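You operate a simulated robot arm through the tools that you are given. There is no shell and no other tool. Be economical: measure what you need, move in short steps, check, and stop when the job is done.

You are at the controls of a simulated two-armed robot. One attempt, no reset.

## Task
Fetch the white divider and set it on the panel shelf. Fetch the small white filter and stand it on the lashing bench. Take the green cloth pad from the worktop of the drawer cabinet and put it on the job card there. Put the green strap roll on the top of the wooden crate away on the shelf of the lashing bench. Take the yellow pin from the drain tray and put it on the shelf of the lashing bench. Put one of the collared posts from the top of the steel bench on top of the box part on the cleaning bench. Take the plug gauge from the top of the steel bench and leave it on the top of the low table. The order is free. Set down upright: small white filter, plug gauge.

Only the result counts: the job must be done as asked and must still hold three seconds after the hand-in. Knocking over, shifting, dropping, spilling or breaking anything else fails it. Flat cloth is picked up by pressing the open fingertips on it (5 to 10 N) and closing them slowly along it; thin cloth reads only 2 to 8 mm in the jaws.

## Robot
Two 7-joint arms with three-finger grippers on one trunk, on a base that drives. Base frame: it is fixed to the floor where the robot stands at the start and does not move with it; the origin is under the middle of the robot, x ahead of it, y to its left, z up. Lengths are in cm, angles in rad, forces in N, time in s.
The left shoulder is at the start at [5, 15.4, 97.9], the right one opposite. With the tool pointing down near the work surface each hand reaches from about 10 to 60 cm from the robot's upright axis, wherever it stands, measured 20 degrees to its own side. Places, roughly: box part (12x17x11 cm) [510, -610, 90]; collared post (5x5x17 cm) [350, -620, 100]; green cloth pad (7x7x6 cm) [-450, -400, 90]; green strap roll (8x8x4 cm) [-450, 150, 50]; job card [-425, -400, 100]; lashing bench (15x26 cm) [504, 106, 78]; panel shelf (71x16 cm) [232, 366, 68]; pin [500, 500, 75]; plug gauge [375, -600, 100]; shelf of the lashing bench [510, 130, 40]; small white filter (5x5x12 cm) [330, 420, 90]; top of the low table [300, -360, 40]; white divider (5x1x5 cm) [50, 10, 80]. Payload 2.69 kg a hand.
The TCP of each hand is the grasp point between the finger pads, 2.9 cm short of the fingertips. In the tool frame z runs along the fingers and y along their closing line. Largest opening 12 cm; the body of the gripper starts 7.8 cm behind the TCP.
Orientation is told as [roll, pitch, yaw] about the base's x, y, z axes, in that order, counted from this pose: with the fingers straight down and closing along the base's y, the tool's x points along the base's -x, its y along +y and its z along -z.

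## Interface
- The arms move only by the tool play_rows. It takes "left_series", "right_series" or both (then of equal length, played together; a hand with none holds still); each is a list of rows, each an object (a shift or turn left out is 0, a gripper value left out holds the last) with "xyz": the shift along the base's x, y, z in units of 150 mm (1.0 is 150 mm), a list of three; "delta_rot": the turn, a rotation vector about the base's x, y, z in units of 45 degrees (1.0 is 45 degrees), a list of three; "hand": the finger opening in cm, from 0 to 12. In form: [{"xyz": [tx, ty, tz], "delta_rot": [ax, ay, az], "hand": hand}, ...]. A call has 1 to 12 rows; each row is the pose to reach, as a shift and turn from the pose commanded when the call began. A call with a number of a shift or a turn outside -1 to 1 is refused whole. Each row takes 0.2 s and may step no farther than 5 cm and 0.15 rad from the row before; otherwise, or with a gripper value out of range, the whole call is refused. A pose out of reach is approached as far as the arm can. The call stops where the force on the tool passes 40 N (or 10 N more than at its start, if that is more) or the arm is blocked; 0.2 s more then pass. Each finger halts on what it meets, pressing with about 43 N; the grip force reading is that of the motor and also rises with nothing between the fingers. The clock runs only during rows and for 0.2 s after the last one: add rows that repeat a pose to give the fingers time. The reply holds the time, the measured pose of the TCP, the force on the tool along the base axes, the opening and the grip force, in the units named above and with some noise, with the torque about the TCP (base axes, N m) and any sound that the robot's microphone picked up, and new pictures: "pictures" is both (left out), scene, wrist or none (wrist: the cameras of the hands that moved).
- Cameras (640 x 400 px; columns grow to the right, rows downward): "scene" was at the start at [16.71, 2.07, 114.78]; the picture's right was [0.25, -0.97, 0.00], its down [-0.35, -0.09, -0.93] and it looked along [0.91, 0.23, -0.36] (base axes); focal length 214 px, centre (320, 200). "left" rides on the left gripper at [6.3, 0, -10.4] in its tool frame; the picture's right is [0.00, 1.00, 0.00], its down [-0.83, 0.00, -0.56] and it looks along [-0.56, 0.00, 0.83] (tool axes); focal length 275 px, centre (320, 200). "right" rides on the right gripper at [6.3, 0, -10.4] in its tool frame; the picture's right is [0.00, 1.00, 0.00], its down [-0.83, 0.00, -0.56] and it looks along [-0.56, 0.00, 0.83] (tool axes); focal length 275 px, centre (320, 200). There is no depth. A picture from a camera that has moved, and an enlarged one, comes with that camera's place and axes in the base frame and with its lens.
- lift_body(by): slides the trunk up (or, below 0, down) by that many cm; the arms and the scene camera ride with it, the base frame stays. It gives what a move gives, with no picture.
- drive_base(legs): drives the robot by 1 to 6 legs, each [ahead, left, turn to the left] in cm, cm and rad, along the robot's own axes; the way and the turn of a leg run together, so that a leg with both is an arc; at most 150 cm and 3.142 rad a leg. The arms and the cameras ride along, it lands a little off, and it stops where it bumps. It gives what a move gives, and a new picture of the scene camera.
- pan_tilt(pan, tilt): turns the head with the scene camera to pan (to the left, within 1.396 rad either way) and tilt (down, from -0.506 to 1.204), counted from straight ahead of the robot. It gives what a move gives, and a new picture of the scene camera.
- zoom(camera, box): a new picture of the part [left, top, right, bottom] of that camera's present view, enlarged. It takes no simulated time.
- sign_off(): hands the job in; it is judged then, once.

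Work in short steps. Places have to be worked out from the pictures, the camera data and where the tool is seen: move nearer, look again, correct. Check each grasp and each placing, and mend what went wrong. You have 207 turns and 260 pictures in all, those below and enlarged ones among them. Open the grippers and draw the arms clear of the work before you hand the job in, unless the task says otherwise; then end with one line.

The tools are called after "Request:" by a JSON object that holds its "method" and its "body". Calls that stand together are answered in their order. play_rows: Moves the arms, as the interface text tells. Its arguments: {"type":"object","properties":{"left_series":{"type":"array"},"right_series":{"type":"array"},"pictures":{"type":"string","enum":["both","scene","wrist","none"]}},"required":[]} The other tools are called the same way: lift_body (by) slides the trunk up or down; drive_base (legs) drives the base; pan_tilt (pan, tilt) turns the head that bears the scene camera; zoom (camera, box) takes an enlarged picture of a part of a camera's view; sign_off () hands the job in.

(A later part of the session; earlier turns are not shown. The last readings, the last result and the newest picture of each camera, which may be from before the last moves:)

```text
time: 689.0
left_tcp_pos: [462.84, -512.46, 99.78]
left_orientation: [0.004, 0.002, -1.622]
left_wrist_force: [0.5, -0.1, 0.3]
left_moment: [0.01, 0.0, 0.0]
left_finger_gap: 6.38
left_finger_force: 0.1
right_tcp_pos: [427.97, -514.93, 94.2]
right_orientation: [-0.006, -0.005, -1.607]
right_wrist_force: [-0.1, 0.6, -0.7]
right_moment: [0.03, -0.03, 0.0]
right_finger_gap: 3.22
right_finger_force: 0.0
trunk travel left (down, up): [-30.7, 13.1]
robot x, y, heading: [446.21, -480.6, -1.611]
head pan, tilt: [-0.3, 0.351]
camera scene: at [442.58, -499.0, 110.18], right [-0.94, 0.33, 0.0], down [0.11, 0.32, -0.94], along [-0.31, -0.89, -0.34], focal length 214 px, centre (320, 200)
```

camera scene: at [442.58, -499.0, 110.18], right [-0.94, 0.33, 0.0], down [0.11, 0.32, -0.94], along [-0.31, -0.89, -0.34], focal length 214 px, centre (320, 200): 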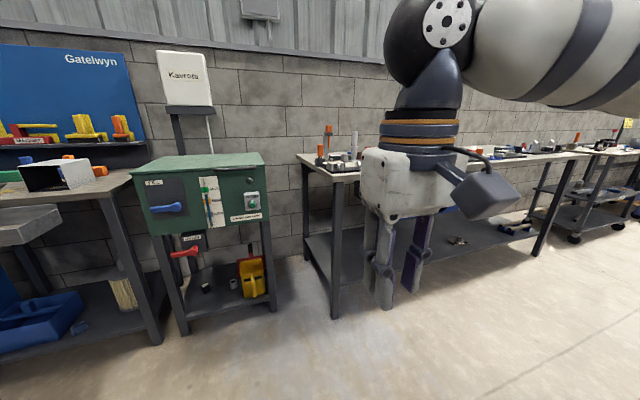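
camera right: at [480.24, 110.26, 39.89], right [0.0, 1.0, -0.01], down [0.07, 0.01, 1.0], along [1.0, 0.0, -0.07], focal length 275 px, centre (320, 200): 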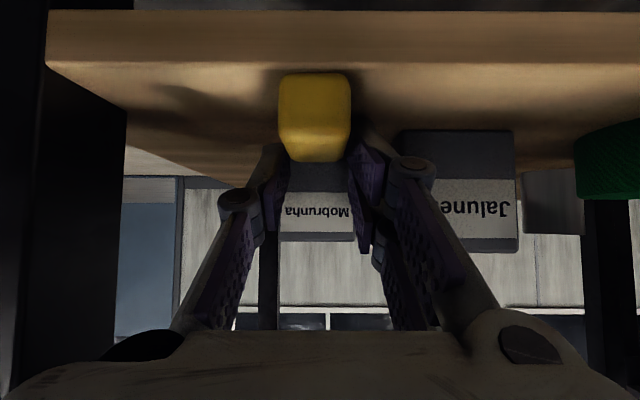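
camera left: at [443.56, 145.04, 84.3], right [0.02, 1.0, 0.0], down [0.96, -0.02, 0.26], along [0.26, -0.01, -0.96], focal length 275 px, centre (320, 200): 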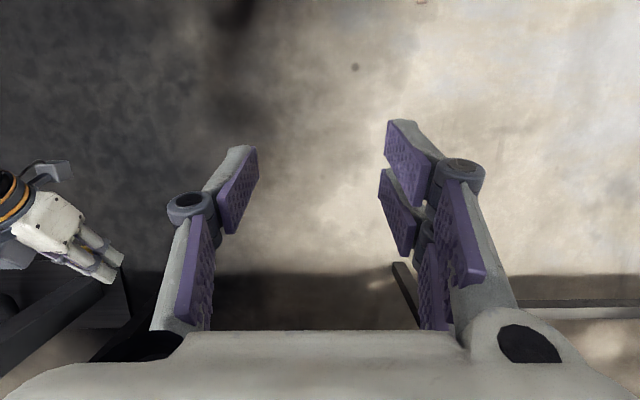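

The steel bench is on my right and the cleaning bench with the box part on the left. I raise the hands, move over in front of the posts, and look.

Request:
{"method": "play_rows", "body": {"right_series": [{"xyz": [0, 0, 0.3], "hand": 8}, {"xyz": [0, 0, 0.6]}, {"xyz": [0, 0, 0.9]}, {"xyz": [0, 0, 0.95]}], "left_series": [{"xyz": [0, 0, 0.3]}, {"xyz": [0, 0, 0.5]}, {"xyz": [0, 0, 0.6]}, {"xyz": [0, 0, 0.6]}], "pictures": "none"}}

Request:
{"method": "drive_base", "body": {"legs": [[0, -82, 0.035], [52, 0, 0]]}}

Request:
{"method": "pan_tilt", "body": {"pan": 0.0, "tilt": 0.4}}

```text
time: 690.0
left_tcp_pos: [461.0, -512.7, 103.63]
left_orientation: [0.001, -0.003, -1.624]
left_wrist_force: [0.2, -0.4, -0.5]
left_moment: [-0.03, 0.02, -0.01]
left_finger_gap: 6.36
left_finger_force: 0.1
left hand out of reach, approached as far as the arm can: row 1, 2, 3, 4
right_tcp_pos: [429.28, -515.43, 104.21]
right_orientation: [-0.003, -0.004, -1.608]
right_wrist_force: [-0.6, -0.1, -0.5]
right_moment: [0.01, 0.0, -0.04]
right_finger_gap: 8.01
right_finger_force: 0.0
right hand out of reach, approached as far as the arm can: row 3, 4
trunk travel left (down, up): [-30.7, 13.1]
robot x, y, heading: [445.78, -480.83, -1.605]
head pan, tilt: [-0.3, 0.351]
```

```text
time: 699.4
left_tcp_pos: [380.3, -563.47, 103.45]
left_orientation: [0.001, 0.0, -1.57]
left_wrist_force: [-0.3, 0.6, -0.7]
left_moment: [-0.04, 0.02, -0.02]
left_finger_gap: 6.41
left_finger_force: 0.0
right_tcp_pos: [348.74, -567.75, 104.19]
right_orientation: [-0.002, -0.003, -1.556]
right_wrist_force: [0.9, -0.5, 0.6]
right_moment: [0.01, -0.01, 0.02]
right_finger_gap: 8.0
right_finger_force: 0.1
trunk travel left (down, up): [-30.7, 13.1]
robot x, y, heading: [363.71, -532.59, -1.558]
head pan, tilt: [-0.3, 0.351]
camera scene: at [361.3, -550.69, 110.18], right [-0.96, 0.28, 0.0], down [0.1, 0.33, -0.94], along [-0.27, -0.9, -0.34], focal length 214 px, centre (320, 200)
```

scene: 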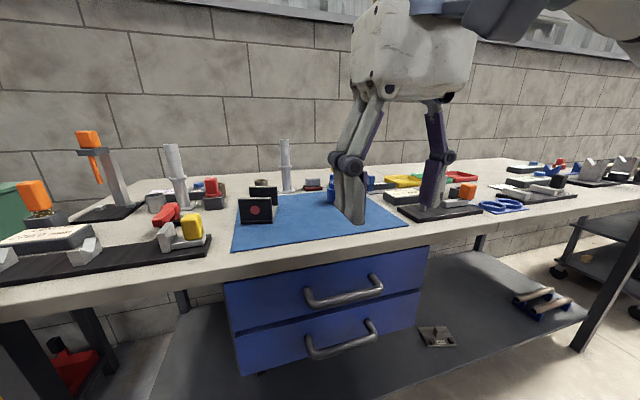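

```text
time: 700.2
left_tcp_pos: [380.33, -563.34, 103.52]
left_orientation: [0.002, -0.001, -1.572]
left_wrist_force: [0.5, 0.1, -0.3]
left_moment: [-0.02, 0.05, 0.02]
left_finger_gap: 6.39
left_finger_force: 0.1
right_tcp_pos: [348.74, -567.78, 104.14]
right_orientation: [-0.004, -0.004, -1.557]
right_wrist_force: [0.1, 0.6, -0.5]
right_moment: [-0.02, -0.02, -0.01]
right_finger_gap: 8.02
right_finger_force: 0.0
trunk travel left (down, up): [-30.7, 13.1]
robot x, y, heading: [363.77, -532.44, -1.558]
head pan, tilt: [0.0, 0.4]
camera scene: at [364.05, -550.99, 109.74], right [-1.0, -0.01, 0.0], down [-0.01, 0.39, -0.92], along [0.01, -0.92, -0.39], focal length 214 px, centre (320, 200)
```

scene: 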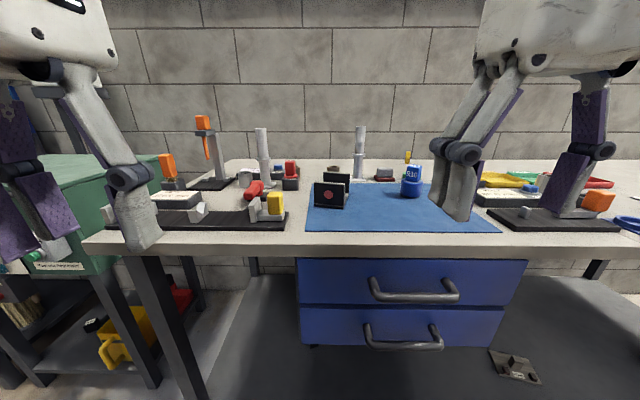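

I zoom in on the worktop to identify the posts and the plug gauge.

Request:
{"method": "zoom", "body": {"camera": "scene", "box": [100, 100, 440, 260]}}

```text
1.88 times, centred on (270, 180) of scene
camera zoom: at [364.05, -550.99, 109.74], right [-1.0, -0.01, 0.0], down [-0.01, 0.39, -0.92], along [0.01, -0.92, -0.39], focal length 404 px, centre (414, 238)
```

zoom: 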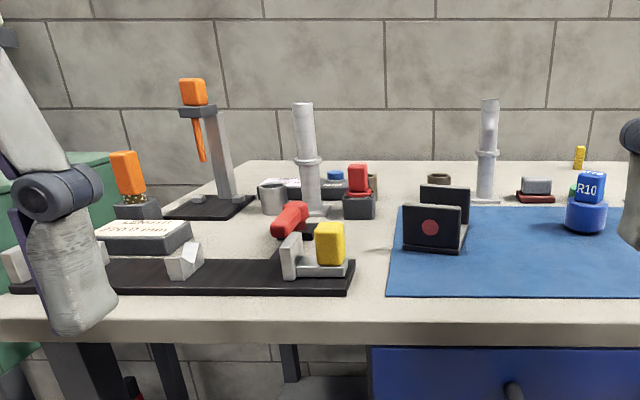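

Request:
{"method": "zoom", "body": {"camera": "scene", "box": [225, 150, 321, 214]}}

```text
6.25 times, centred on (273, 182) of scene
camera zoom: at [364.05, -550.99, 109.74], right [-1.0, -0.01, 0.0], down [-0.01, 0.39, -0.92], along [0.01, -0.92, -0.39], focal length 1340 px, centre (614, 312)
```

zoom: 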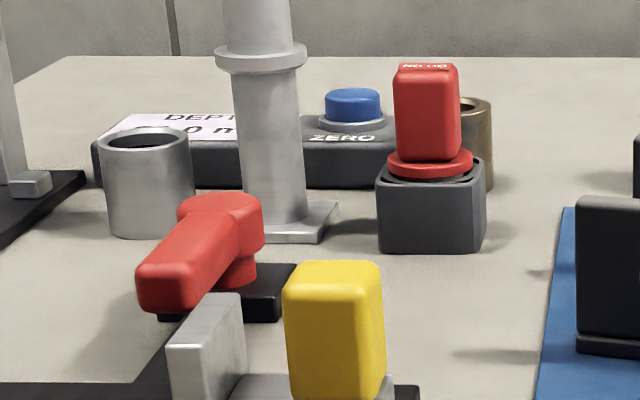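

The red "NO GO" plug sits in a dark holder at about (371.8, -602). The nearer collared post is at about (378.5, -604). I'll take that post first with the left hand, so I drive 18 cm closer.

Request:
{"method": "drive_base", "body": {"legs": [[18, 0, -0.01]]}}

Request:
{"method": "play_rows", "body": {"left_series": [{"xyz": [0, -0.2, 0.2]}, {"xyz": [0, -0.4, 0.4]}, {"xyz": [0, -0.6, 0.5]}, {"xyz": [0, -0.7, 0.55]}, {"xyz": [0, -0.7, 0.55]}], "pictures": "both"}}

```text
time: 701.7
left_tcp_pos: [380.1, -581.74, 103.56]
left_orientation: [0.002, 0.0, -1.584]
left_wrist_force: [0.1, 0.8, 0.1]
left_moment: [0.03, 0.01, 0.01]
left_finger_gap: 6.41
left_finger_force: 0.0
right_tcp_pos: [348.47, -585.52, 104.15]
right_orientation: [-0.004, -0.005, -1.57]
right_wrist_force: [0.0, -0.4, -0.5]
right_moment: [0.02, 0.0, -0.02]
right_finger_gap: 8.02
right_finger_force: 0.0
trunk travel left (down, up): [-30.7, 13.1]
robot x, y, heading: [363.7, -550.48, -1.564]
head pan, tilt: [0.0, 0.4]
camera scene: at [363.95, -569.06, 109.72], right [-1.0, 0.0, 0.0], down [0.0, 0.39, -0.92], along [0.0, -0.92, -0.39], focal length 214 px, centre (320, 200)
```

scene: 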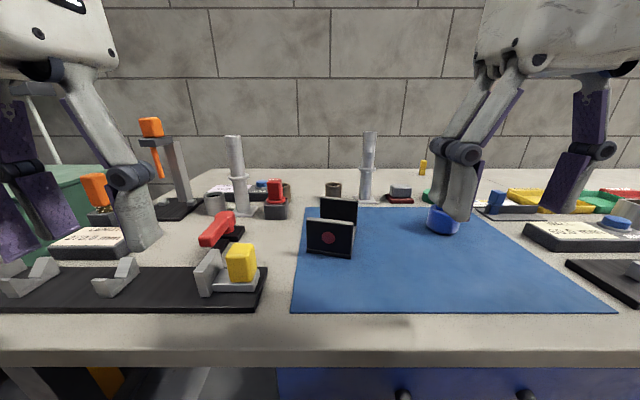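

```text
time: 702.9
left_tcp_pos: [378.95, -593.23, 105.42]
left_orientation: [0.001, -0.002, -1.584]
left_wrist_force: [0.0, -0.4, 0.2]
left_moment: [0.03, -0.01, -0.02]
left_finger_gap: 6.39
left_finger_force: 0.0
left hand out of reach, approached as far as the arm can: row 1, 2, 3, 4, 5
right_tcp_pos: [348.42, -585.34, 104.11]
right_orientation: [-0.005, -0.003, -1.571]
right_wrist_force: [-0.3, 0.2, 0.3]
right_moment: [0.01, -0.03, -0.01]
right_finger_gap: 8.01
right_finger_force: 0.1
trunk travel left (down, up): [-30.7, 13.1]
robot x, y, heading: [363.56, -550.48, -1.568]
head pan, tilt: [0.0, 0.4]
camera scene: at [363.95, -569.01, 109.73], right [-1.0, 0.0, 0.0], down [0.0, 0.39, -0.92], along [0.0, -0.92, -0.39], focal length 214 px, centre (320, 200)
camera left: at [379.08, -587.01, 115.85], right [1.0, -0.02, 0.0], down [-0.02, -0.83, 0.56], along [-0.01, -0.56, -0.83], focal length 275 px, centre (320, 200)
```

scene: 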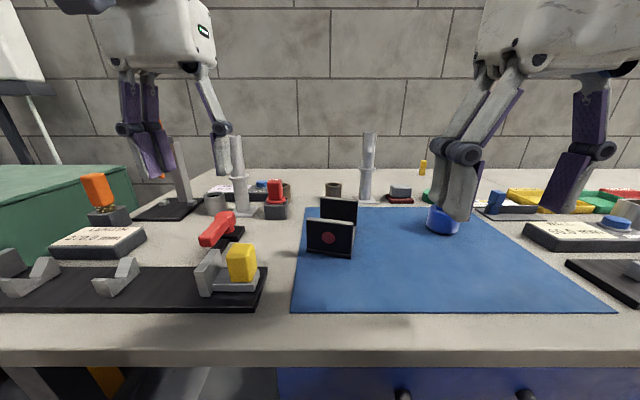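
left: 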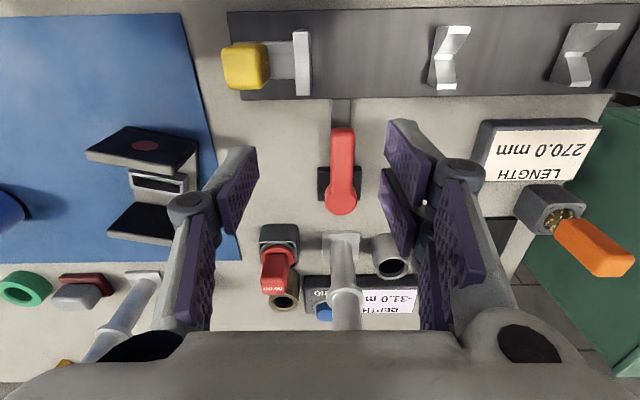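

Triangulating: bench z 89.6, post at (381.5, -611.2) with its collar near z 97 and top near 105, gauge at (373.7, -614). I drive 7 cm closer, then move the left fingers around the post's upper section.

Request:
{"method": "drive_base", "body": {"legs": [[7, 0, 0]]}}

Request:
{"method": "play_rows", "body": {"left_series": [{"xyz": [0.1, 0.05, -0.1]}, {"xyz": [0.17, 0.0, -0.26]}, {"xyz": [0.17, -0.2, -0.26]}, {"xyz": [0.17, -0.4, -0.26]}, {"xyz": [0.17, -0.4, -0.26]}], "pictures": "wrist"}}

```text
time: 703.9
left_tcp_pos: [378.88, -600.22, 105.4]
left_orientation: [0.003, -0.002, -1.588]
left_wrist_force: [0.3, -0.9, 0.2]
left_moment: [0.01, 0.0, -0.02]
left_finger_gap: 6.42
left_finger_force: 0.0
right_tcp_pos: [348.42, -592.68, 104.11]
right_orientation: [-0.002, -0.004, -1.573]
right_wrist_force: [-0.1, 0.3, -0.5]
right_moment: [0.01, 0.0, 0.02]
right_finger_gap: 8.02
right_finger_force: 0.0
trunk travel left (down, up): [-30.7, 13.1]
robot x, y, heading: [364.0, -557.37, -1.574]
head pan, tilt: [0.0, 0.4]
camera scene: at [363.93, -576.12, 109.72], right [-1.0, 0.0, 0.0], down [0.0, 0.39, -0.92], along [0.0, -0.92, -0.39], focal length 214 px, centre (320, 200)
```

scene: 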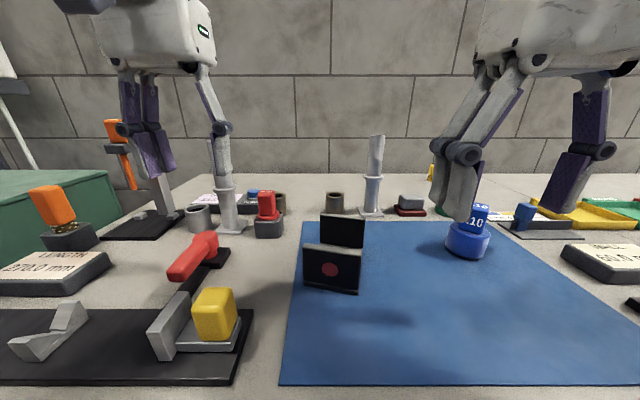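

```text
time: 705.1
left_tcp_pos: [381.57, -606.13, 101.41]
left_orientation: [0.002, -0.002, -1.588]
left_wrist_force: [-0.1, 0.2, 0.3]
left_moment: [-0.01, -0.01, -0.02]
left_finger_gap: 6.43
left_finger_force: 0.1
right_tcp_pos: [348.32, -592.4, 104.03]
right_orientation: [-0.003, -0.004, -1.572]
right_wrist_force: [0.7, -0.1, -0.5]
right_moment: [-0.01, 0.02, -0.01]
right_finger_gap: 7.99
right_finger_force: 0.1
trunk travel left (down, up): [-30.7, 13.1]
robot x, y, heading: [363.92, -557.39, -1.574]
head pan, tilt: [0.0, 0.4]
camera left: at [381.68, -599.94, 111.9], right [1.0, -0.02, 0.0], down [-0.02, -0.83, 0.56], along [-0.01, -0.56, -0.83], focal length 275 px, centre (320, 200)
```

left: 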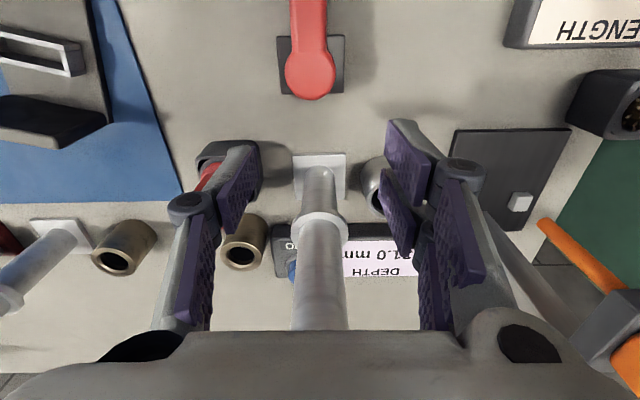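

Post is centred between the fingers. I advance 5.3 cm with a slight raise and close on the section above the collar.

Request:
{"method": "play_rows", "body": {"left_series": [{"xyz": [0, -0.18, 0.035]}, {"xyz": [0, -0.35, 0.035]}, {"xyz": [0, -0.35, 0.035], "hand": 4}, {"xyz": [0, -0.35, 0.035], "hand": 1.5}, {"xyz": [0, -0.35, 0.035], "hand": 1.5}], "pictures": "wrist"}}

```text
time: 706.3
left_tcp_pos: [382.03, -610.18, 101.78]
left_orientation: [0.001, -0.002, -1.586]
left_wrist_force: [0.1, 0.9, 0.5]
left_moment: [0.02, 0.0, -0.02]
left_finger_gap: 1.5
left_finger_force: 0.1
left hand out of reach, approached as far as the arm can: row 2, 3, 4, 5
right_tcp_pos: [348.45, -592.53, 104.14]
right_orientation: [-0.002, -0.003, -1.574]
right_wrist_force: [-0.3, 0.3, 0.4]
right_moment: [-0.01, 0.0, -0.01]
right_finger_gap: 8.04
right_finger_force: 0.1
trunk travel left (down, up): [-30.7, 13.1]
robot x, y, heading: [364.22, -557.7, -1.572]
head pan, tilt: [0.0, 0.4]
camera left: at [382.16, -603.95, 112.17], right [1.0, -0.02, 0.0], down [-0.02, -0.83, 0.56], along [-0.01, -0.56, -0.83], focal length 275 px, centre (320, 200)
```

left: 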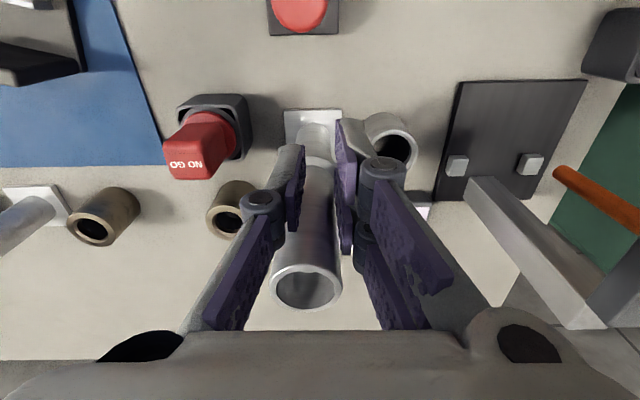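

The fingers closed just in front of the shaft, whose axis is at y about -613. I reopen, drive 3 cm forward, and close again.

Request:
{"method": "play_rows", "body": {"left_series": [{"xyz": [0, 0, 0], "hand": 4}, {"xyz": [-0.02, 0, 0], "hand": 6}, {"xyz": [-0.02, 0, 0], "hand": 6}], "pictures": "none"}}

Request:
{"method": "drive_base", "body": {"legs": [[3.2, 0, 0]]}}

Request:
{"method": "play_rows", "body": {"left_series": [{"xyz": [0, 0, 0], "hand": 4}, {"xyz": [0, 0, 0], "hand": 2}, {"xyz": [0, 0, 0], "hand": 1.5}], "pictures": "wrist"}}

```text
time: 707.1
left_tcp_pos: [381.81, -610.09, 101.68]
left_orientation: [0.0, -0.002, -1.586]
left_wrist_force: [-0.6, 0.2, -0.2]
left_moment: [0.01, -0.01, -0.04]
left_finger_gap: 6.03
left_finger_force: 0.0
right_tcp_pos: [348.38, -592.6, 104.26]
right_orientation: [-0.004, -0.005, -1.573]
right_wrist_force: [-1.3, -0.3, 0.1]
right_moment: [0.02, -0.01, 0.01]
right_finger_gap: 8.01
right_finger_force: 0.1
trunk travel left (down, up): [-30.7, 13.1]
robot x, y, heading: [364.22, -557.4, -1.571]
head pan, tilt: [0.0, 0.4]
```

```text
time: 707.9
left_tcp_pos: [381.55, -613.46, 101.58]
left_orientation: [0.002, -0.002, -1.588]
left_wrist_force: [-0.3, -0.7, 0.2]
left_moment: [0.02, 0.02, 0.02]
left_finger_gap: 6.0
left_finger_force: 0.0
right_tcp_pos: [348.43, -595.87, 104.17]
right_orientation: [-0.002, -0.005, -1.572]
right_wrist_force: [0.4, -0.9, -0.2]
right_moment: [0.04, 0.02, 0.02]
right_finger_gap: 8.02
right_finger_force: 0.0
trunk travel left (down, up): [-30.7, 13.1]
robot x, y, heading: [363.89, -560.38, -1.569]
head pan, tilt: [0.0, 0.4]
camera scene: at [363.93, -579.3, 109.71], right [-1.0, 0.0, 0.0], down [0.0, 0.39, -0.92], along [0.0, -0.92, -0.39], focal length 214 px, centre (320, 200)
```

scene: 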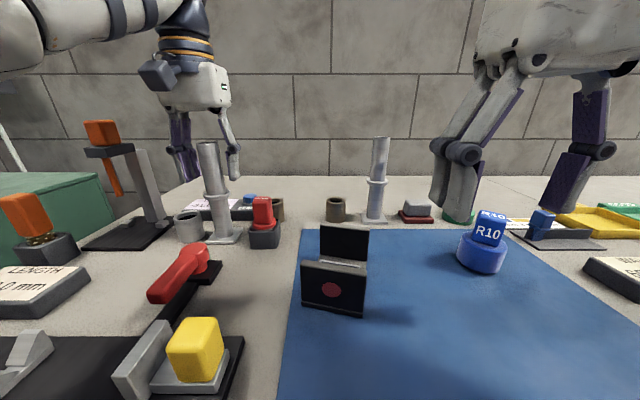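

```text
time: 708.7
left_tcp_pos: [381.8, -613.4, 101.87]
left_orientation: [0.003, -0.001, -1.587]
left_wrist_force: [0.1, 0.2, 0.2]
left_moment: [-0.03, 0.03, 0.04]
left_finger_gap: 2.89
left_finger_force: 42.7
right_tcp_pos: [348.37, -595.76, 104.11]
right_orientation: [-0.004, -0.002, -1.571]
right_wrist_force: [0.9, 0.5, 0.7]
right_moment: [0.02, -0.03, -0.03]
right_finger_gap: 8.01
right_finger_force: 0.0
trunk travel left (down, up): [-30.7, 13.1]
robot x, y, heading: [364.03, -560.44, -1.569]
head pan, tilt: [0.0, 0.4]
camera left: at [381.84, -607.12, 112.15], right [1.0, -0.02, 0.0], down [-0.02, -0.83, 0.56], along [-0.01, -0.56, -0.83], focal length 275 px, centre (320, 200)
```

left: 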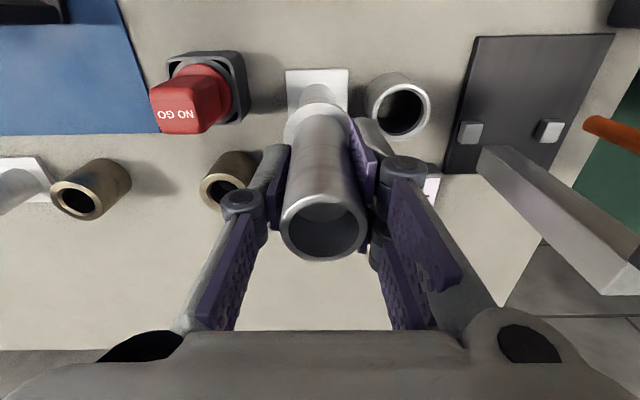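

Post gripped at 2.9 cm. I lift with the trunk first to keep it vertical.

Request:
{"method": "lift_body", "body": {"by": 11}}

Request:
{"method": "drive_base", "body": {"legs": [[-28, 0, 0]]}}

```text
time: 710.1
left_tcp_pos: [381.77, -606.2, 125.32]
left_orientation: [0.005, -0.255, -1.587]
left_wrist_force: [-0.1, -1.1, -2.2]
left_moment: [0.06, 0.05, 0.0]
left_finger_gap: 2.86
left_finger_force: 42.7
right_tcp_pos: [348.41, -595.95, 115.06]
right_orientation: [-0.004, -0.003, -1.573]
right_wrist_force: [0.3, -0.4, -0.6]
right_moment: [0.08, 0.0, 0.03]
right_finger_gap: 7.99
right_finger_force: 0.1
trunk travel left (down, up): [-41.7, 2.1]
robot x, y, heading: [363.9, -560.35, -1.571]
head pan, tilt: [0.0, 0.4]
```

```text
time: 712.1
left_tcp_pos: [381.62, -578.36, 125.45]
left_orientation: [0.006, -0.259, -1.59]
left_wrist_force: [-0.3, 0.6, -2.2]
left_moment: [0.02, 0.0, 0.02]
left_finger_gap: 2.88
left_finger_force: 43.0
right_tcp_pos: [348.32, -567.78, 115.15]
right_orientation: [-0.003, -0.005, -1.575]
right_wrist_force: [0.8, 0.1, -0.2]
right_moment: [0.01, -0.02, -0.01]
right_finger_gap: 8.01
right_finger_force: 0.1
trunk travel left (down, up): [-41.7, 2.1]
robot x, y, heading: [364.2, -532.67, -1.575]
head pan, tilt: [0.0, 0.4]
camera scene: at [363.94, -545.07, 122.4], right [-1.0, 0.0, 0.0], down [0.0, 0.39, -0.92], along [0.0, -0.92, -0.39], focal length 214 px, centre (320, 200)
```

scene: 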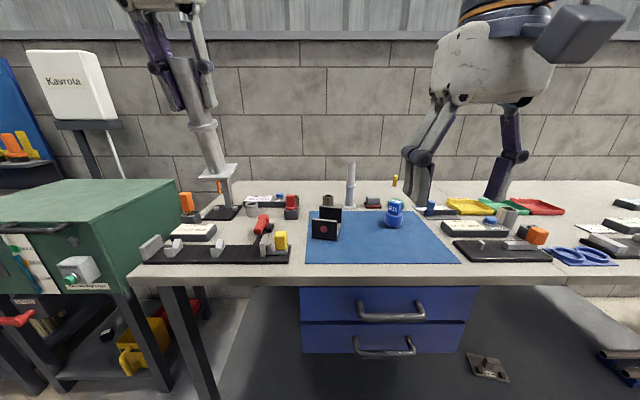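

The post is up. Now I shift so the right hand can take the plug gauge at about (374, -612).

Request:
{"method": "drive_base", "body": {"legs": [[0, 25, 0], [22, 0, 0]]}}

Request:
{"method": "play_rows", "body": {"right_series": [{"xyz": [0.05, -0.2, 0], "hand": 6}, {"xyz": [0.08, -0.45, -0.1]}, {"xyz": [0.08, -0.7, -0.2]}, {"xyz": [0.08, -0.95, -0.3]}, {"xyz": [0.08, -0.98, -0.5]}, {"xyz": [0.08, -0.98, -0.5]}], "pictures": "wrist"}}

```text
time: 715.9
left_tcp_pos: [406.21, -600.84, 125.37]
left_orientation: [0.004, -0.257, -1.59]
left_wrist_force: [0.2, -1.3, -1.6]
left_moment: [0.07, -0.02, 0.01]
left_finger_gap: 2.88
left_finger_force: 42.9
right_tcp_pos: [372.95, -590.32, 115.1]
right_orientation: [-0.003, -0.005, -1.574]
right_wrist_force: [-0.3, 0.7, 0.4]
right_moment: [0.02, 0.03, 0.0]
right_finger_gap: 8.03
right_finger_force: 0.1
trunk travel left (down, up): [-41.7, 2.1]
robot x, y, heading: [388.84, -555.32, -1.578]
head pan, tilt: [0.0, 0.4]
camera scene: at [388.55, -567.55, 122.4], right [-1.0, 0.0, 0.0], down [0.0, 0.39, -0.92], along [0.0, -0.92, -0.39], focal length 214 px, centre (320, 200)
```

scene: 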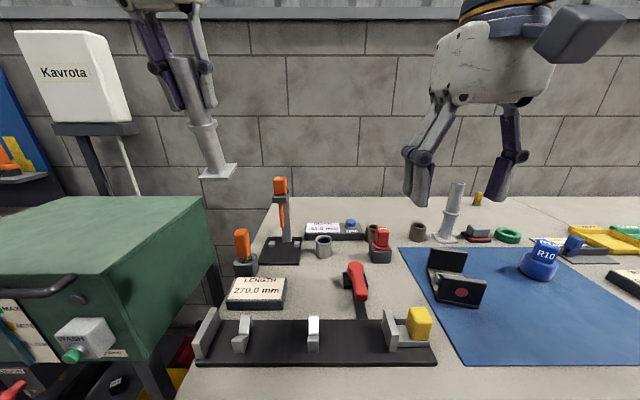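

```text
time: 717.3
left_tcp_pos: [406.23, -600.91, 125.46]
left_orientation: [0.006, -0.259, -1.591]
left_wrist_force: [-0.1, -1.2, -1.8]
left_moment: [0.0, 0.0, -0.02]
left_finger_gap: 2.85
left_finger_force: 43.0
right_tcp_pos: [374.18, -605.17, 107.67]
right_orientation: [-0.004, -0.004, -1.575]
right_wrist_force: [-0.9, 0.9, -0.7]
right_moment: [0.02, 0.03, -0.01]
right_finger_gap: 6.0
right_finger_force: 0.0
trunk travel left (down, up): [-41.7, 2.1]
robot x, y, heading: [388.71, -554.8, -1.575]
head pan, tilt: [0.0, 0.4]
camera right: at [374.16, -598.78, 118.08], right [1.0, 0.0, 0.0], down [0.0, -0.83, 0.56], along [0.0, -0.56, -0.83], focal length 275 px, centre (320, 200)
```

right: 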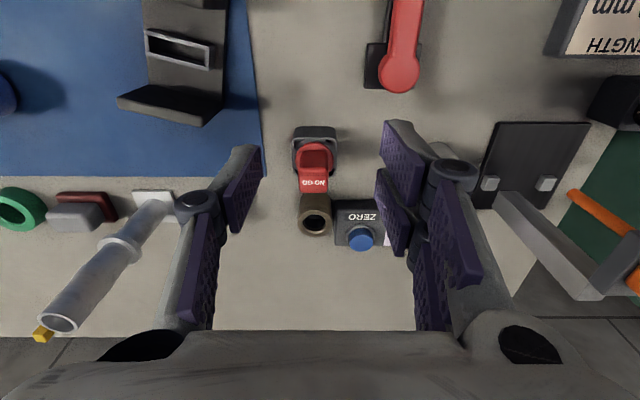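

Gauge is at (373.5, -610.9). I move over it and descend to z 101 to check.

Request:
{"method": "play_rows", "body": {"right_series": [{"xyz": [-0.045, -0.2, 0]}, {"xyz": [-0.045, -0.38, 0]}, {"xyz": [-0.045, -0.38, -0.22]}, {"xyz": [-0.045, -0.38, -0.42]}, {"xyz": [-0.045, -0.38, -0.42]}], "pictures": "wrist"}}

```text
time: 718.5
left_tcp_pos: [406.21, -600.72, 125.55]
left_orientation: [0.005, -0.257, -1.59]
left_wrist_force: [-0.5, -0.2, -2.3]
left_moment: [0.02, -0.03, -0.02]
left_finger_gap: 2.88
left_finger_force: 43.1
right_tcp_pos: [372.95, -609.99, 101.14]
right_orientation: [-0.003, -0.005, -1.576]
right_wrist_force: [-1.0, -0.4, 0.4]
right_moment: [0.02, 0.0, -0.02]
right_finger_gap: 6.01
right_finger_force: 0.0
right hand out of reach, approached as far as the arm can: row 1, 2, 3, 4, 5
trunk travel left (down, up): [-41.7, 2.1]
robot x, y, heading: [388.45, -555.03, -1.58]
head pan, tilt: [0.0, 0.4]
camera right: at [372.92, -603.65, 111.56], right [1.0, 0.0, 0.0], down [0.0, -0.83, 0.56], along [0.0, -0.56, -0.83], focal length 275 px, centre (320, 200)
```

right: 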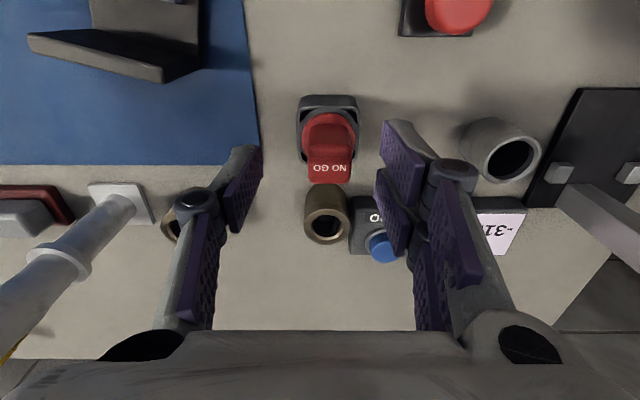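

Nearly there, though reach is limited. I drive 2 cm forward and descend around the handle.

Request:
{"method": "drive_base", "body": {"legs": [[2.2, 0, 0]]}}

Request:
{"method": "play_rows", "body": {"right_series": [{"xyz": [0.035, 0.06, -0.15]}, {"xyz": [0.035, 0.06, -0.28]}, {"xyz": [0.035, 0.06, -0.28], "hand": 4}, {"xyz": [0.035, 0.06, -0.28], "hand": 2}, {"xyz": [0.035, 0.06, -0.28], "hand": 1.8}], "pictures": "wrist"}}

```text
time: 719.3
left_tcp_pos: [406.29, -603.05, 125.48]
left_orientation: [0.004, -0.259, -1.591]
left_wrist_force: [0.0, -0.8, -1.1]
left_moment: [0.02, 0.03, 0.0]
left_finger_gap: 2.81
left_finger_force: 43.1
right_tcp_pos: [372.97, -612.27, 101.27]
right_orientation: [-0.003, -0.004, -1.574]
right_wrist_force: [-0.7, -1.3, 0.1]
right_moment: [0.0, 0.01, 0.02]
right_finger_gap: 5.99
right_finger_force: 0.1
trunk travel left (down, up): [-41.7, 2.1]
robot x, y, heading: [388.47, -557.33, -1.576]
head pan, tilt: [0.0, 0.4]
camera scene: at [388.54, -569.73, 122.41], right [-1.0, 0.0, 0.0], down [0.0, 0.39, -0.92], along [0.0, -0.92, -0.39], focal length 214 px, centre (320, 200)
```

scene: 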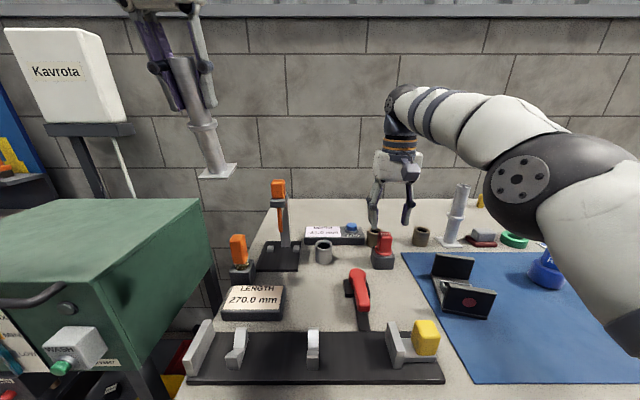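

```text
time: 720.5
left_tcp_pos: [406.33, -603.02, 125.41]
left_orientation: [0.005, -0.259, -1.591]
left_wrist_force: [-0.3, -1.0, -1.0]
left_moment: [0.03, -0.02, -0.02]
left_finger_gap: 2.83
left_finger_force: 42.9
right_tcp_pos: [373.38, -611.37, 96.89]
right_orientation: [-0.004, -0.002, -1.574]
right_wrist_force: [0.6, 0.2, -0.2]
right_moment: [0.0, 0.02, -0.03]
right_finger_gap: 2.75
right_finger_force: 42.9
trunk travel left (down, up): [-41.7, 2.1]
robot x, y, heading: [388.55, -557.02, -1.573]
head pan, tilt: [0.0, 0.4]
camera right: at [373.49, -605.01, 107.36], right [1.0, 0.0, 0.0], down [0.0, -0.83, 0.56], along [0.0, -0.56, -0.83], focal length 275 px, centre (320, 200)
```

right: 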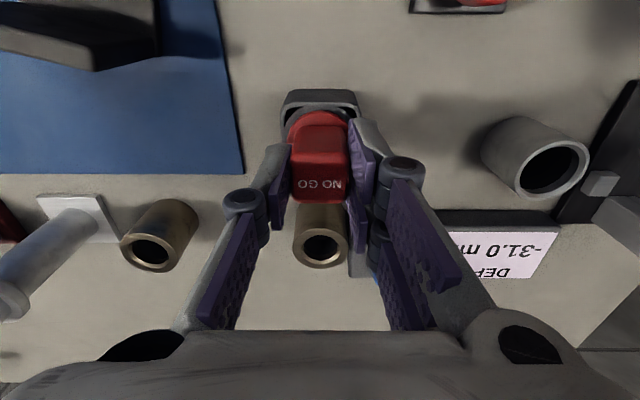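

Handle gripped at 2.75. I lift straight up slowly about 5 cm and check that the holder stays behind.

Request:
{"method": "play_rows", "body": {"right_series": [{"xyz": [0, 0, 0.06]}, {"xyz": [0, 0, 0.12]}, {"xyz": [0, 0, 0.18]}, {"xyz": [0, 0, 0.25]}, {"xyz": [0, 0, 0.31]}, {"xyz": [0, 0, 0.31]}], "pictures": "both"}}

```text
time: 721.9
left_tcp_pos: [406.29, -602.96, 125.33]
left_orientation: [0.006, -0.258, -1.59]
left_wrist_force: [-0.8, -0.2, -1.4]
left_moment: [0.03, 0.03, -0.01]
left_finger_gap: 2.85
left_finger_force: 43.0
right_tcp_pos: [373.52, -611.39, 101.57]
right_orientation: [-0.004, -0.003, -1.574]
right_wrist_force: [-0.5, -0.2, -1.7]
right_moment: [0.0, 0.01, -0.01]
right_finger_gap: 2.75
right_finger_force: 43.0
trunk travel left (down, up): [-41.7, 2.1]
robot x, y, heading: [388.55, -557.25, -1.572]
head pan, tilt: [0.0, 0.4]
camera scene: at [388.54, -569.71, 122.39], right [-1.0, 0.0, 0.0], down [0.0, 0.39, -0.92], along [0.0, -0.92, -0.39], focal length 214 px, centre (320, 200)
camera right: at [373.48, -605.01, 111.96], right [1.0, 0.0, 0.0], down [0.0, -0.83, 0.56], along [0.0, -0.56, -0.83], focal length 275 px, centre (320, 200)
```

scene: 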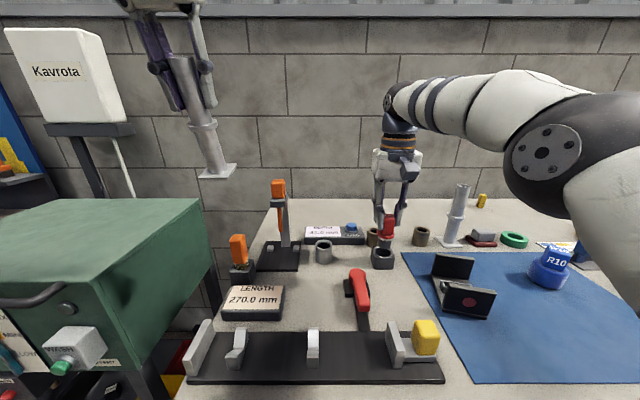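
right: 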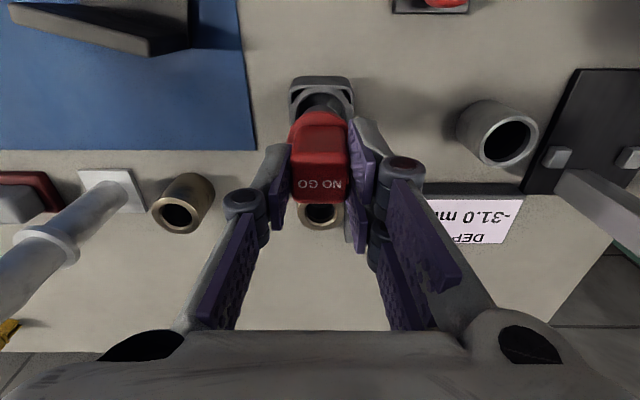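

Request:
{"method": "play_rows", "body": {"right_series": [{"xyz": [0, 0, 0.1]}, {"xyz": [0, 0, 0.2]}, {"xyz": [0, 0.0, 0.25]}, {"xyz": [0, 0.0, 0.25]}], "pictures": "none"}}

Request:
{"method": "zoom", "body": {"camera": "scene", "box": [330, 170, 458, 290]}}

```text
time: 722.9
left_tcp_pos: [406.29, -602.98, 125.37]
left_orientation: [0.006, -0.258, -1.589]
left_wrist_force: [0.1, 0.3, -1.5]
left_moment: [0.03, -0.04, -0.02]
left_finger_gap: 2.85
left_finger_force: 42.7
right_tcp_pos: [373.38, -610.94, 104.96]
right_orientation: [-0.003, -0.008, -1.574]
right_wrist_force: [-0.3, -0.2, -2.0]
right_moment: [0.02, -0.01, 0.03]
right_finger_gap: 2.76
right_finger_force: 43.4
right hand out of reach, approached as far as the arm can: row 2, 3, 4
trunk travel left (down, up): [-41.7, 2.1]
robot x, y, heading: [388.16, -557.24, -1.571]
head pan, tilt: [0.0, 0.4]
```

```text
3.33 times, centred on (394, 230) of scene
camera zoom: at [388.54, -569.71, 122.39], right [-1.0, 0.0, 0.0], down [0.0, 0.39, -0.92], along [0.0, -0.92, -0.39], focal length 715 px, centre (73, 100)
```

zoom: 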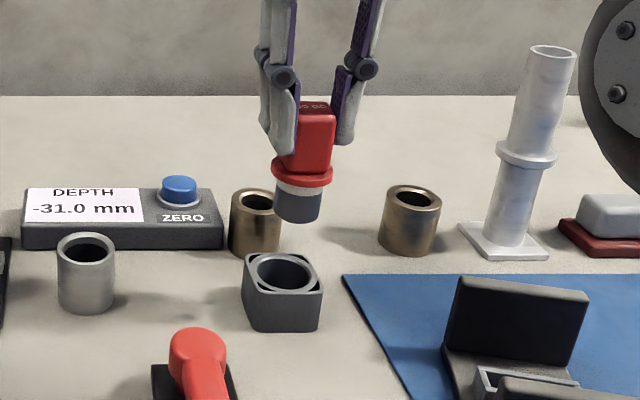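

The gauge is free of its holder. I raise it while drawing back, then back off the base.

Request:
{"method": "play_rows", "body": {"right_series": [{"xyz": [0, 0.1, 0.15]}, {"xyz": [0, 0.25, 0.3]}, {"xyz": [0, 0.4, 0.45]}, {"xyz": [0, 0.6, 0.6]}], "pictures": "none"}}

Request:
{"method": "drive_base", "body": {"legs": [[-30, 0, 0], [0, 128, 0]]}}

Request:
{"method": "pan_tilt", "body": {"pan": 0.2, "tilt": 0.45}}

```text
time: 723.9
left_tcp_pos: [406.26, -602.9, 125.54]
left_orientation: [0.005, -0.26, -1.588]
left_wrist_force: [-1.0, 0.4, -0.8]
left_moment: [0.02, 0.02, 0.03]
left_finger_gap: 2.84
left_finger_force: 43.7
right_tcp_pos: [373.56, -602.03, 114.28]
right_orientation: [-0.002, -0.007, -1.574]
right_wrist_force: [-0.7, -0.1, -2.2]
right_moment: [-0.01, 0.02, -0.01]
right_finger_gap: 2.72
right_finger_force: 43.5
right hand out of reach, approached as far as the arm can: row 2, 3
trunk travel left (down, up): [-41.7, 2.1]
robot x, y, heading: [388.59, -556.98, -1.573]
head pan, tilt: [0.0, 0.4]
```

```text
time: 735.5
left_tcp_pos: [534.29, -572.54, 125.37]
left_orientation: [0.004, -0.256, -1.576]
left_wrist_force: [0.3, -0.8, -0.7]
left_moment: [0.03, 0.0, 0.0]
left_finger_gap: 2.84
left_finger_force: 42.9
right_tcp_pos: [501.53, -572.07, 114.21]
right_orientation: [-0.003, -0.004, -1.562]
right_wrist_force: [-0.1, 0.0, -1.7]
right_moment: [-0.03, -0.01, -0.01]
right_finger_gap: 2.74
right_finger_force: 43.0
trunk travel left (down, up): [-41.7, 2.1]
robot x, y, heading: [516.35, -527.45, -1.559]
head pan, tilt: [0.0, 0.4]
camera scene: at [516.22, -539.6, 122.4], right [-1.0, -0.01, 0.0], down [0.0, 0.39, -0.92], along [0.01, -0.92, -0.39], focal length 214 px, centre (320, 200)
```

scene: 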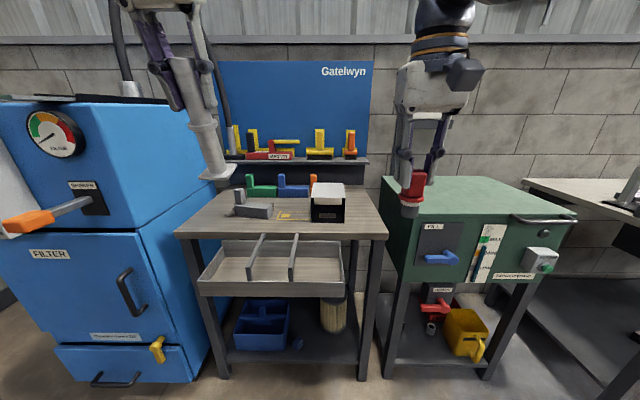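

```text
time: 736.3
left_tcp_pos: [534.41, -572.67, 125.44]
left_orientation: [0.006, -0.259, -1.576]
left_wrist_force: [-1.0, 0.2, -1.9]
left_moment: [0.08, -0.01, 0.02]
left_finger_gap: 2.84
left_finger_force: 42.7
right_tcp_pos: [501.54, -572.08, 114.23]
right_orientation: [-0.004, -0.002, -1.562]
right_wrist_force: [-0.9, 0.6, -1.7]
right_moment: [0.02, -0.01, 0.02]
right_finger_gap: 2.75
right_finger_force: 42.9
trunk travel left (down, up): [-41.7, 2.1]
robot x, y, heading: [516.17, -527.01, -1.557]
head pan, tilt: [0.201, 0.45]
camera scene: at [518.04, -539.32, 121.93], right [-0.98, -0.21, 0.0], down [-0.09, 0.43, -0.9], along [0.19, -0.88, -0.44], focal length 214 px, centre (320, 200)
```

scene: 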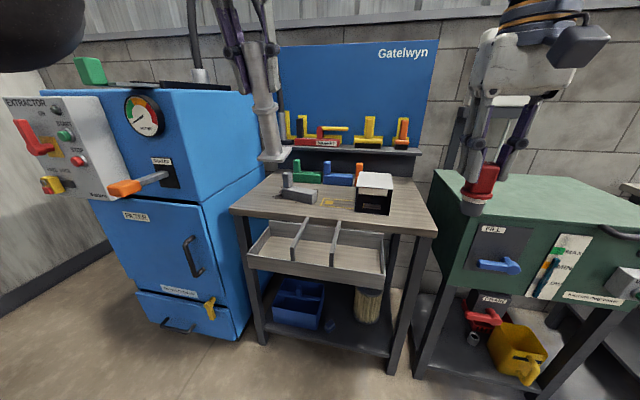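

Box part's top is near (513.5, -611, 95.4). I line up with the left hand, level it, and come over the box.

Request:
{"method": "drive_base", "body": {"legs": [[0, -20, -0.014], [20, 0, 0]]}}

Request:
{"method": "play_rows", "body": {"left_series": [{"xyz": [0, 0, -0.05], "delta_rot": [0.11, 0, 0]}, {"xyz": [0, -0.05, -0.15], "delta_rot": [0.22, 0, 0]}, {"xyz": [0, -0.1, -0.25], "delta_rot": [0.33, 0, 0]}, {"xyz": [0, -0.1, -0.35], "delta_rot": [0.33, 0, 0]}, {"xyz": [0, -0.1, -0.45], "delta_rot": [0.33, 0, 0]}, {"xyz": [0, -0.1, -0.45], "delta_rot": [0.33, 0, 0]}], "pictures": "both"}}

```text
time: 739.6
left_tcp_pos: [513.78, -592.91, 125.36]
left_orientation: [0.005, -0.257, -1.589]
left_wrist_force: [0.4, 0.3, -2.1]
left_moment: [0.04, 0.02, 0.01]
left_finger_gap: 2.84
left_finger_force: 42.3
right_tcp_pos: [480.86, -592.0, 114.24]
right_orientation: [-0.004, -0.004, -1.574]
right_wrist_force: [0.4, -0.2, -1.9]
right_moment: [0.04, 0.02, -0.01]
right_finger_gap: 2.75
right_finger_force: 42.9
trunk travel left (down, up): [-41.7, 2.1]
robot x, y, heading: [495.97, -547.29, -1.574]
head pan, tilt: [0.201, 0.45]
camera scene: at [497.83, -559.4, 121.93], right [-0.98, -0.2, 0.0], down [-0.09, 0.43, -0.9], along [0.18, -0.88, -0.44], focal length 214 px, centre (320, 200)
```

scene: 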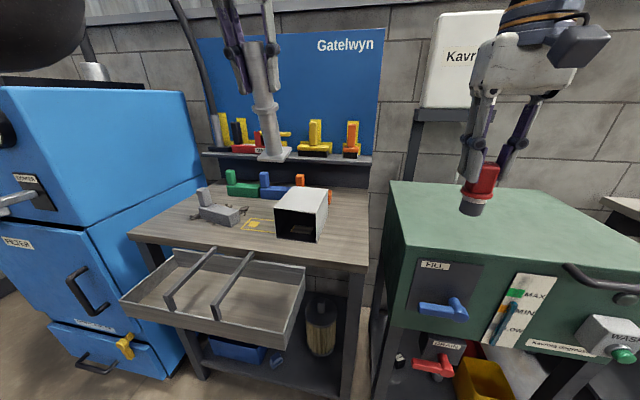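

```text
time: 741.0
left_tcp_pos: [512.65, -592.12, 119.09]
left_orientation: [-0.015, -0.007, -1.576]
left_wrist_force: [-0.4, -0.1, -1.0]
left_moment: [-0.03, 0.0, 0.0]
left_finger_gap: 2.84
left_finger_force: 42.8
left hand out of reach, approached as far as the arm can: row 1, 2, 3, 4, 5, 6
right_tcp_pos: [480.89, -591.85, 114.26]
right_orientation: [-0.005, -0.005, -1.575]
right_wrist_force: [0.4, -0.8, -1.8]
right_moment: [0.0, -0.01, 0.01]
right_finger_gap: 2.73
right_finger_force: 42.6
trunk travel left (down, up): [-41.7, 2.1]
robot x, y, heading: [496.02, -547.3, -1.579]
head pan, tilt: [0.201, 0.45]
camera scene: at [497.83, -559.28, 121.95], right [-0.98, -0.2, 0.0], down [-0.09, 0.43, -0.9], along [0.18, -0.88, -0.43], focal length 214 px, centre (320, 200)
camera left: at [512.9, -585.7, 129.53], right [1.0, -0.01, -0.02], down [0.0, -0.83, 0.56], along [-0.02, -0.56, -0.83], focal length 275 px, centre (320, 200)
```

scene: 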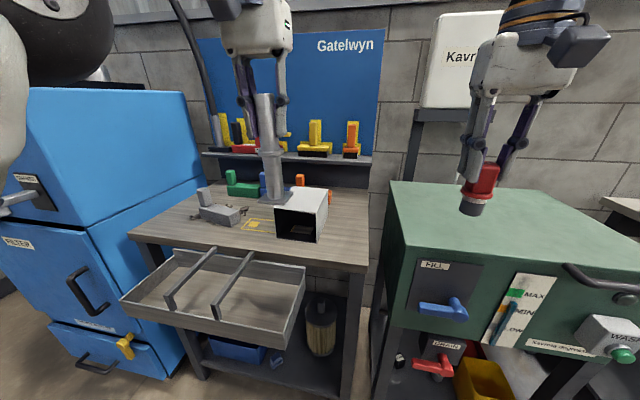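
left: 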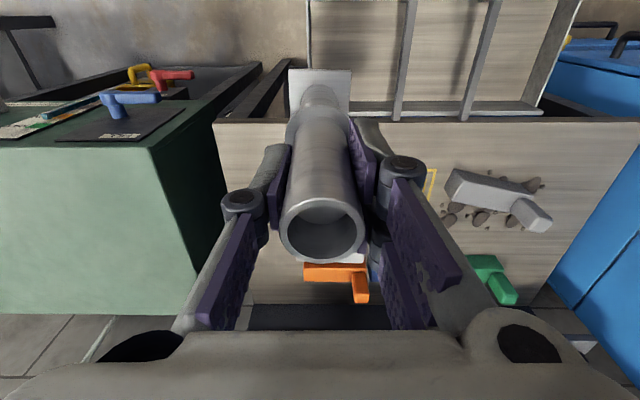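

Box top centre triangulates to about (513.5, -614.5, 94.5). I drive 14 cm closer and move the post over it.

Request:
{"method": "drive_base", "body": {"legs": [[14, 0, 0]]}}

Request:
{"method": "play_rows", "body": {"left_series": [{"xyz": [0.04, -0.2, -0.15], "delta_rot": [0.0, 0.02, 0]}, {"xyz": [0.06, -0.4, -0.3], "delta_rot": [0.0, 0.02, 0]}, {"xyz": [0.06, -0.56, -0.45], "delta_rot": [0.0, 0.02, 0]}, {"xyz": [0.06, -0.56, -0.55], "delta_rot": [0.0, 0.02, 0]}, {"xyz": [0.06, -0.56, -0.55], "delta_rot": [0.0, 0.02, 0]}], "pictures": "both"}}

```text
time: 742.4
left_tcp_pos: [512.54, -606.12, 119.03]
left_orientation: [-0.015, -0.008, -1.577]
left_wrist_force: [-0.1, -1.2, -1.5]
left_moment: [0.06, -0.04, 0.02]
left_finger_gap: 2.82
left_finger_force: 43.1
right_tcp_pos: [480.7, -605.93, 114.32]
right_orientation: [-0.002, -0.003, -1.575]
right_wrist_force: [-0.6, -1.6, -1.7]
right_moment: [0.02, 0.01, 0.0]
right_finger_gap: 2.75
right_finger_force: 43.1
trunk travel left (down, up): [-41.7, 2.1]
robot x, y, heading: [496.04, -560.89, -1.575]
head pan, tilt: [0.201, 0.45]
camera scene: at [497.75, -573.38, 121.93], right [-0.98, -0.19, 0.0], down [-0.08, 0.43, -0.9], along [0.17, -0.88, -0.44], focal length 214 px, centre (320, 200)
```

scene: 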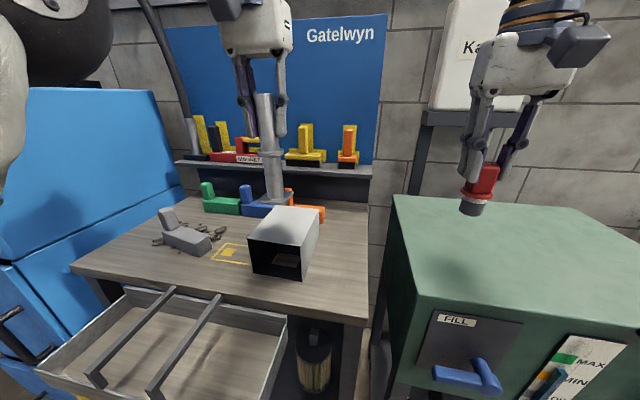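

```text
time: 743.5
left_tcp_pos: [512.58, -612.98, 109.96]
left_orientation: [-0.032, -0.008, -1.576]
left_wrist_force: [0.9, -0.3, -0.5]
left_moment: [0.02, -0.03, -0.02]
left_finger_gap: 2.82
left_finger_force: 42.9
left hand out of reach, approached as far as the arm can: row 1, 2, 3, 4, 5
right_tcp_pos: [480.71, -606.0, 114.05]
right_orientation: [-0.002, -0.003, -1.576]
right_wrist_force: [-0.4, 0.0, -1.5]
right_moment: [0.02, -0.01, 0.03]
right_finger_gap: 2.76
right_finger_force: 42.6
trunk travel left (down, up): [-41.7, 2.1]
robot x, y, heading: [496.04, -561.31, -1.575]
head pan, tilt: [0.201, 0.45]
camera scene: at [497.69, -573.42, 121.91], right [-0.98, -0.19, 0.0], down [-0.08, 0.43, -0.9], along [0.17, -0.88, -0.44], focal length 214 px, centre (320, 200)
camera left: at [512.96, -606.65, 120.41], right [1.0, -0.01, -0.03], down [0.01, -0.83, 0.56], along [-0.03, -0.56, -0.83], focal length 275 px, centre (320, 200)
```

scene: 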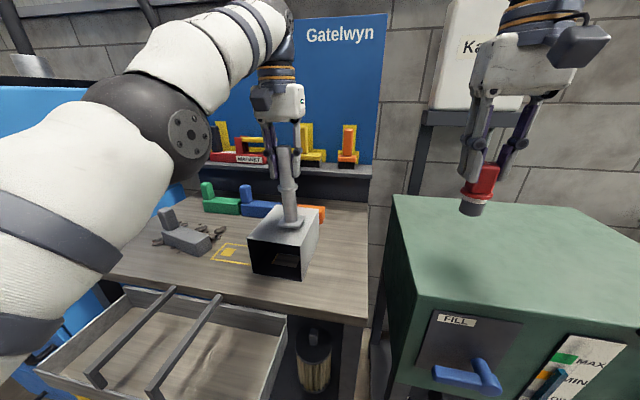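
left: 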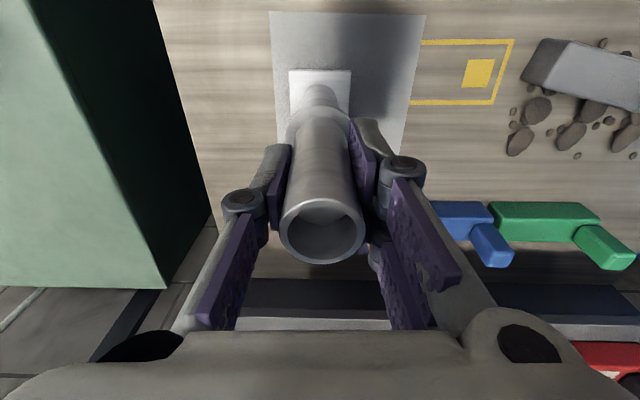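

The post hovers right above the box top. I shift 1.6 cm right and 1 cm deeper, level it, and lower to contact.

Request:
{"method": "play_rows", "body": {"left_series": [{"xyz": [0.05, -0.03, 0.02], "delta_rot": [0.01, -0.041, 0]}, {"xyz": [0.11, -0.07, 0.02], "delta_rot": [0.01, -0.041, 0]}, {"xyz": [0.11, -0.07, -0.02], "delta_rot": [0.01, -0.041, 0]}, {"xyz": [0.11, -0.07, -0.05], "delta_rot": [0.01, -0.041, 0]}, {"xyz": [0.11, -0.07, -0.05], "delta_rot": [0.01, -0.041, 0]}], "pictures": "wrist"}}

```text
time: 744.8
left_tcp_pos: [514.23, -613.34, 109.19]
left_orientation: [-0.001, 0.001, -1.577]
left_wrist_force: [-1.0, -0.5, -1.4]
left_moment: [0.0, -0.04, 0.0]
left_finger_gap: 2.81
left_finger_force: 42.8
left hand out of reach, approached as far as the arm can: row 1, 2, 3, 4, 5
right_tcp_pos: [480.71, -605.89, 114.25]
right_orientation: [-0.002, -0.003, -1.575]
right_wrist_force: [0.1, 0.8, -1.2]
right_moment: [-0.01, 0.01, -0.04]
right_finger_gap: 2.76
right_finger_force: 43.5
trunk travel left (down, up): [-41.7, 2.1]
robot x, y, heading: [495.69, -561.38, -1.572]
head pan, tilt: [0.201, 0.45]
camera left: at [514.27, -607.02, 119.59], right [1.0, -0.01, 0.0], down [-0.01, -0.83, 0.56], along [-0.01, -0.56, -0.83], focal length 275 px, centre (320, 200)
```

left: 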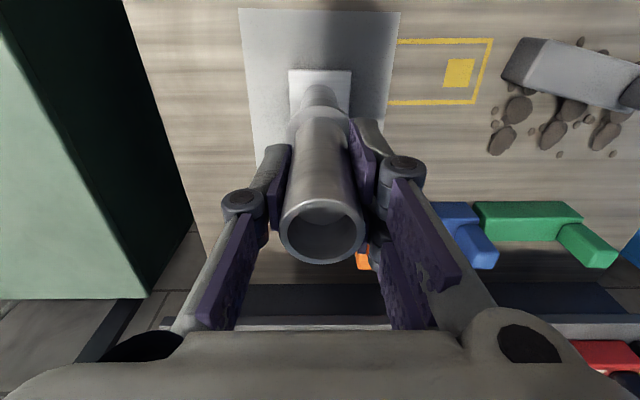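

Nicely centred. I lower gently until contact.

Request:
{"method": "play_rows", "body": {"left_series": [{"xyz": [0, 0, -0.03]}, {"xyz": [0, 0, -0.06]}, {"xyz": [0, 0, -0.09]}, {"xyz": [0, 0, -0.12]}, {"xyz": [0, 0, -0.15]}, {"xyz": [0, 0, -0.18]}, {"xyz": [0, 0, -0.21]}, {"xyz": [0, 0, -0.21]}], "pictures": "none"}}

```text
time: 746.3
left_tcp_pos: [514.06, -612.99, 106.62]
left_orientation: [-0.001, -0.005, -1.576]
left_wrist_force: [-0.6, 6.1, 23.4]
left_moment: [0.78, -0.1, 0.04]
left_finger_gap: 2.83
left_finger_force: 42.5
right_tcp_pos: [480.76, -605.66, 114.12]
right_orientation: [-0.004, -0.004, -1.578]
right_wrist_force: [0.4, 0.4, -1.7]
right_moment: [-0.01, -0.01, 0.03]
right_finger_gap: 2.72
right_finger_force: 43.4
trunk travel left (down, up): [-41.7, 2.1]
robot x, y, heading: [496.0, -561.1, -1.574]
head pan, tilt: [0.201, 0.45]
stopped in row 7 (left hand): the force on the tool passed its limit at 44 N (the readings are from after the stop); the commanded pose is now the measured one
```

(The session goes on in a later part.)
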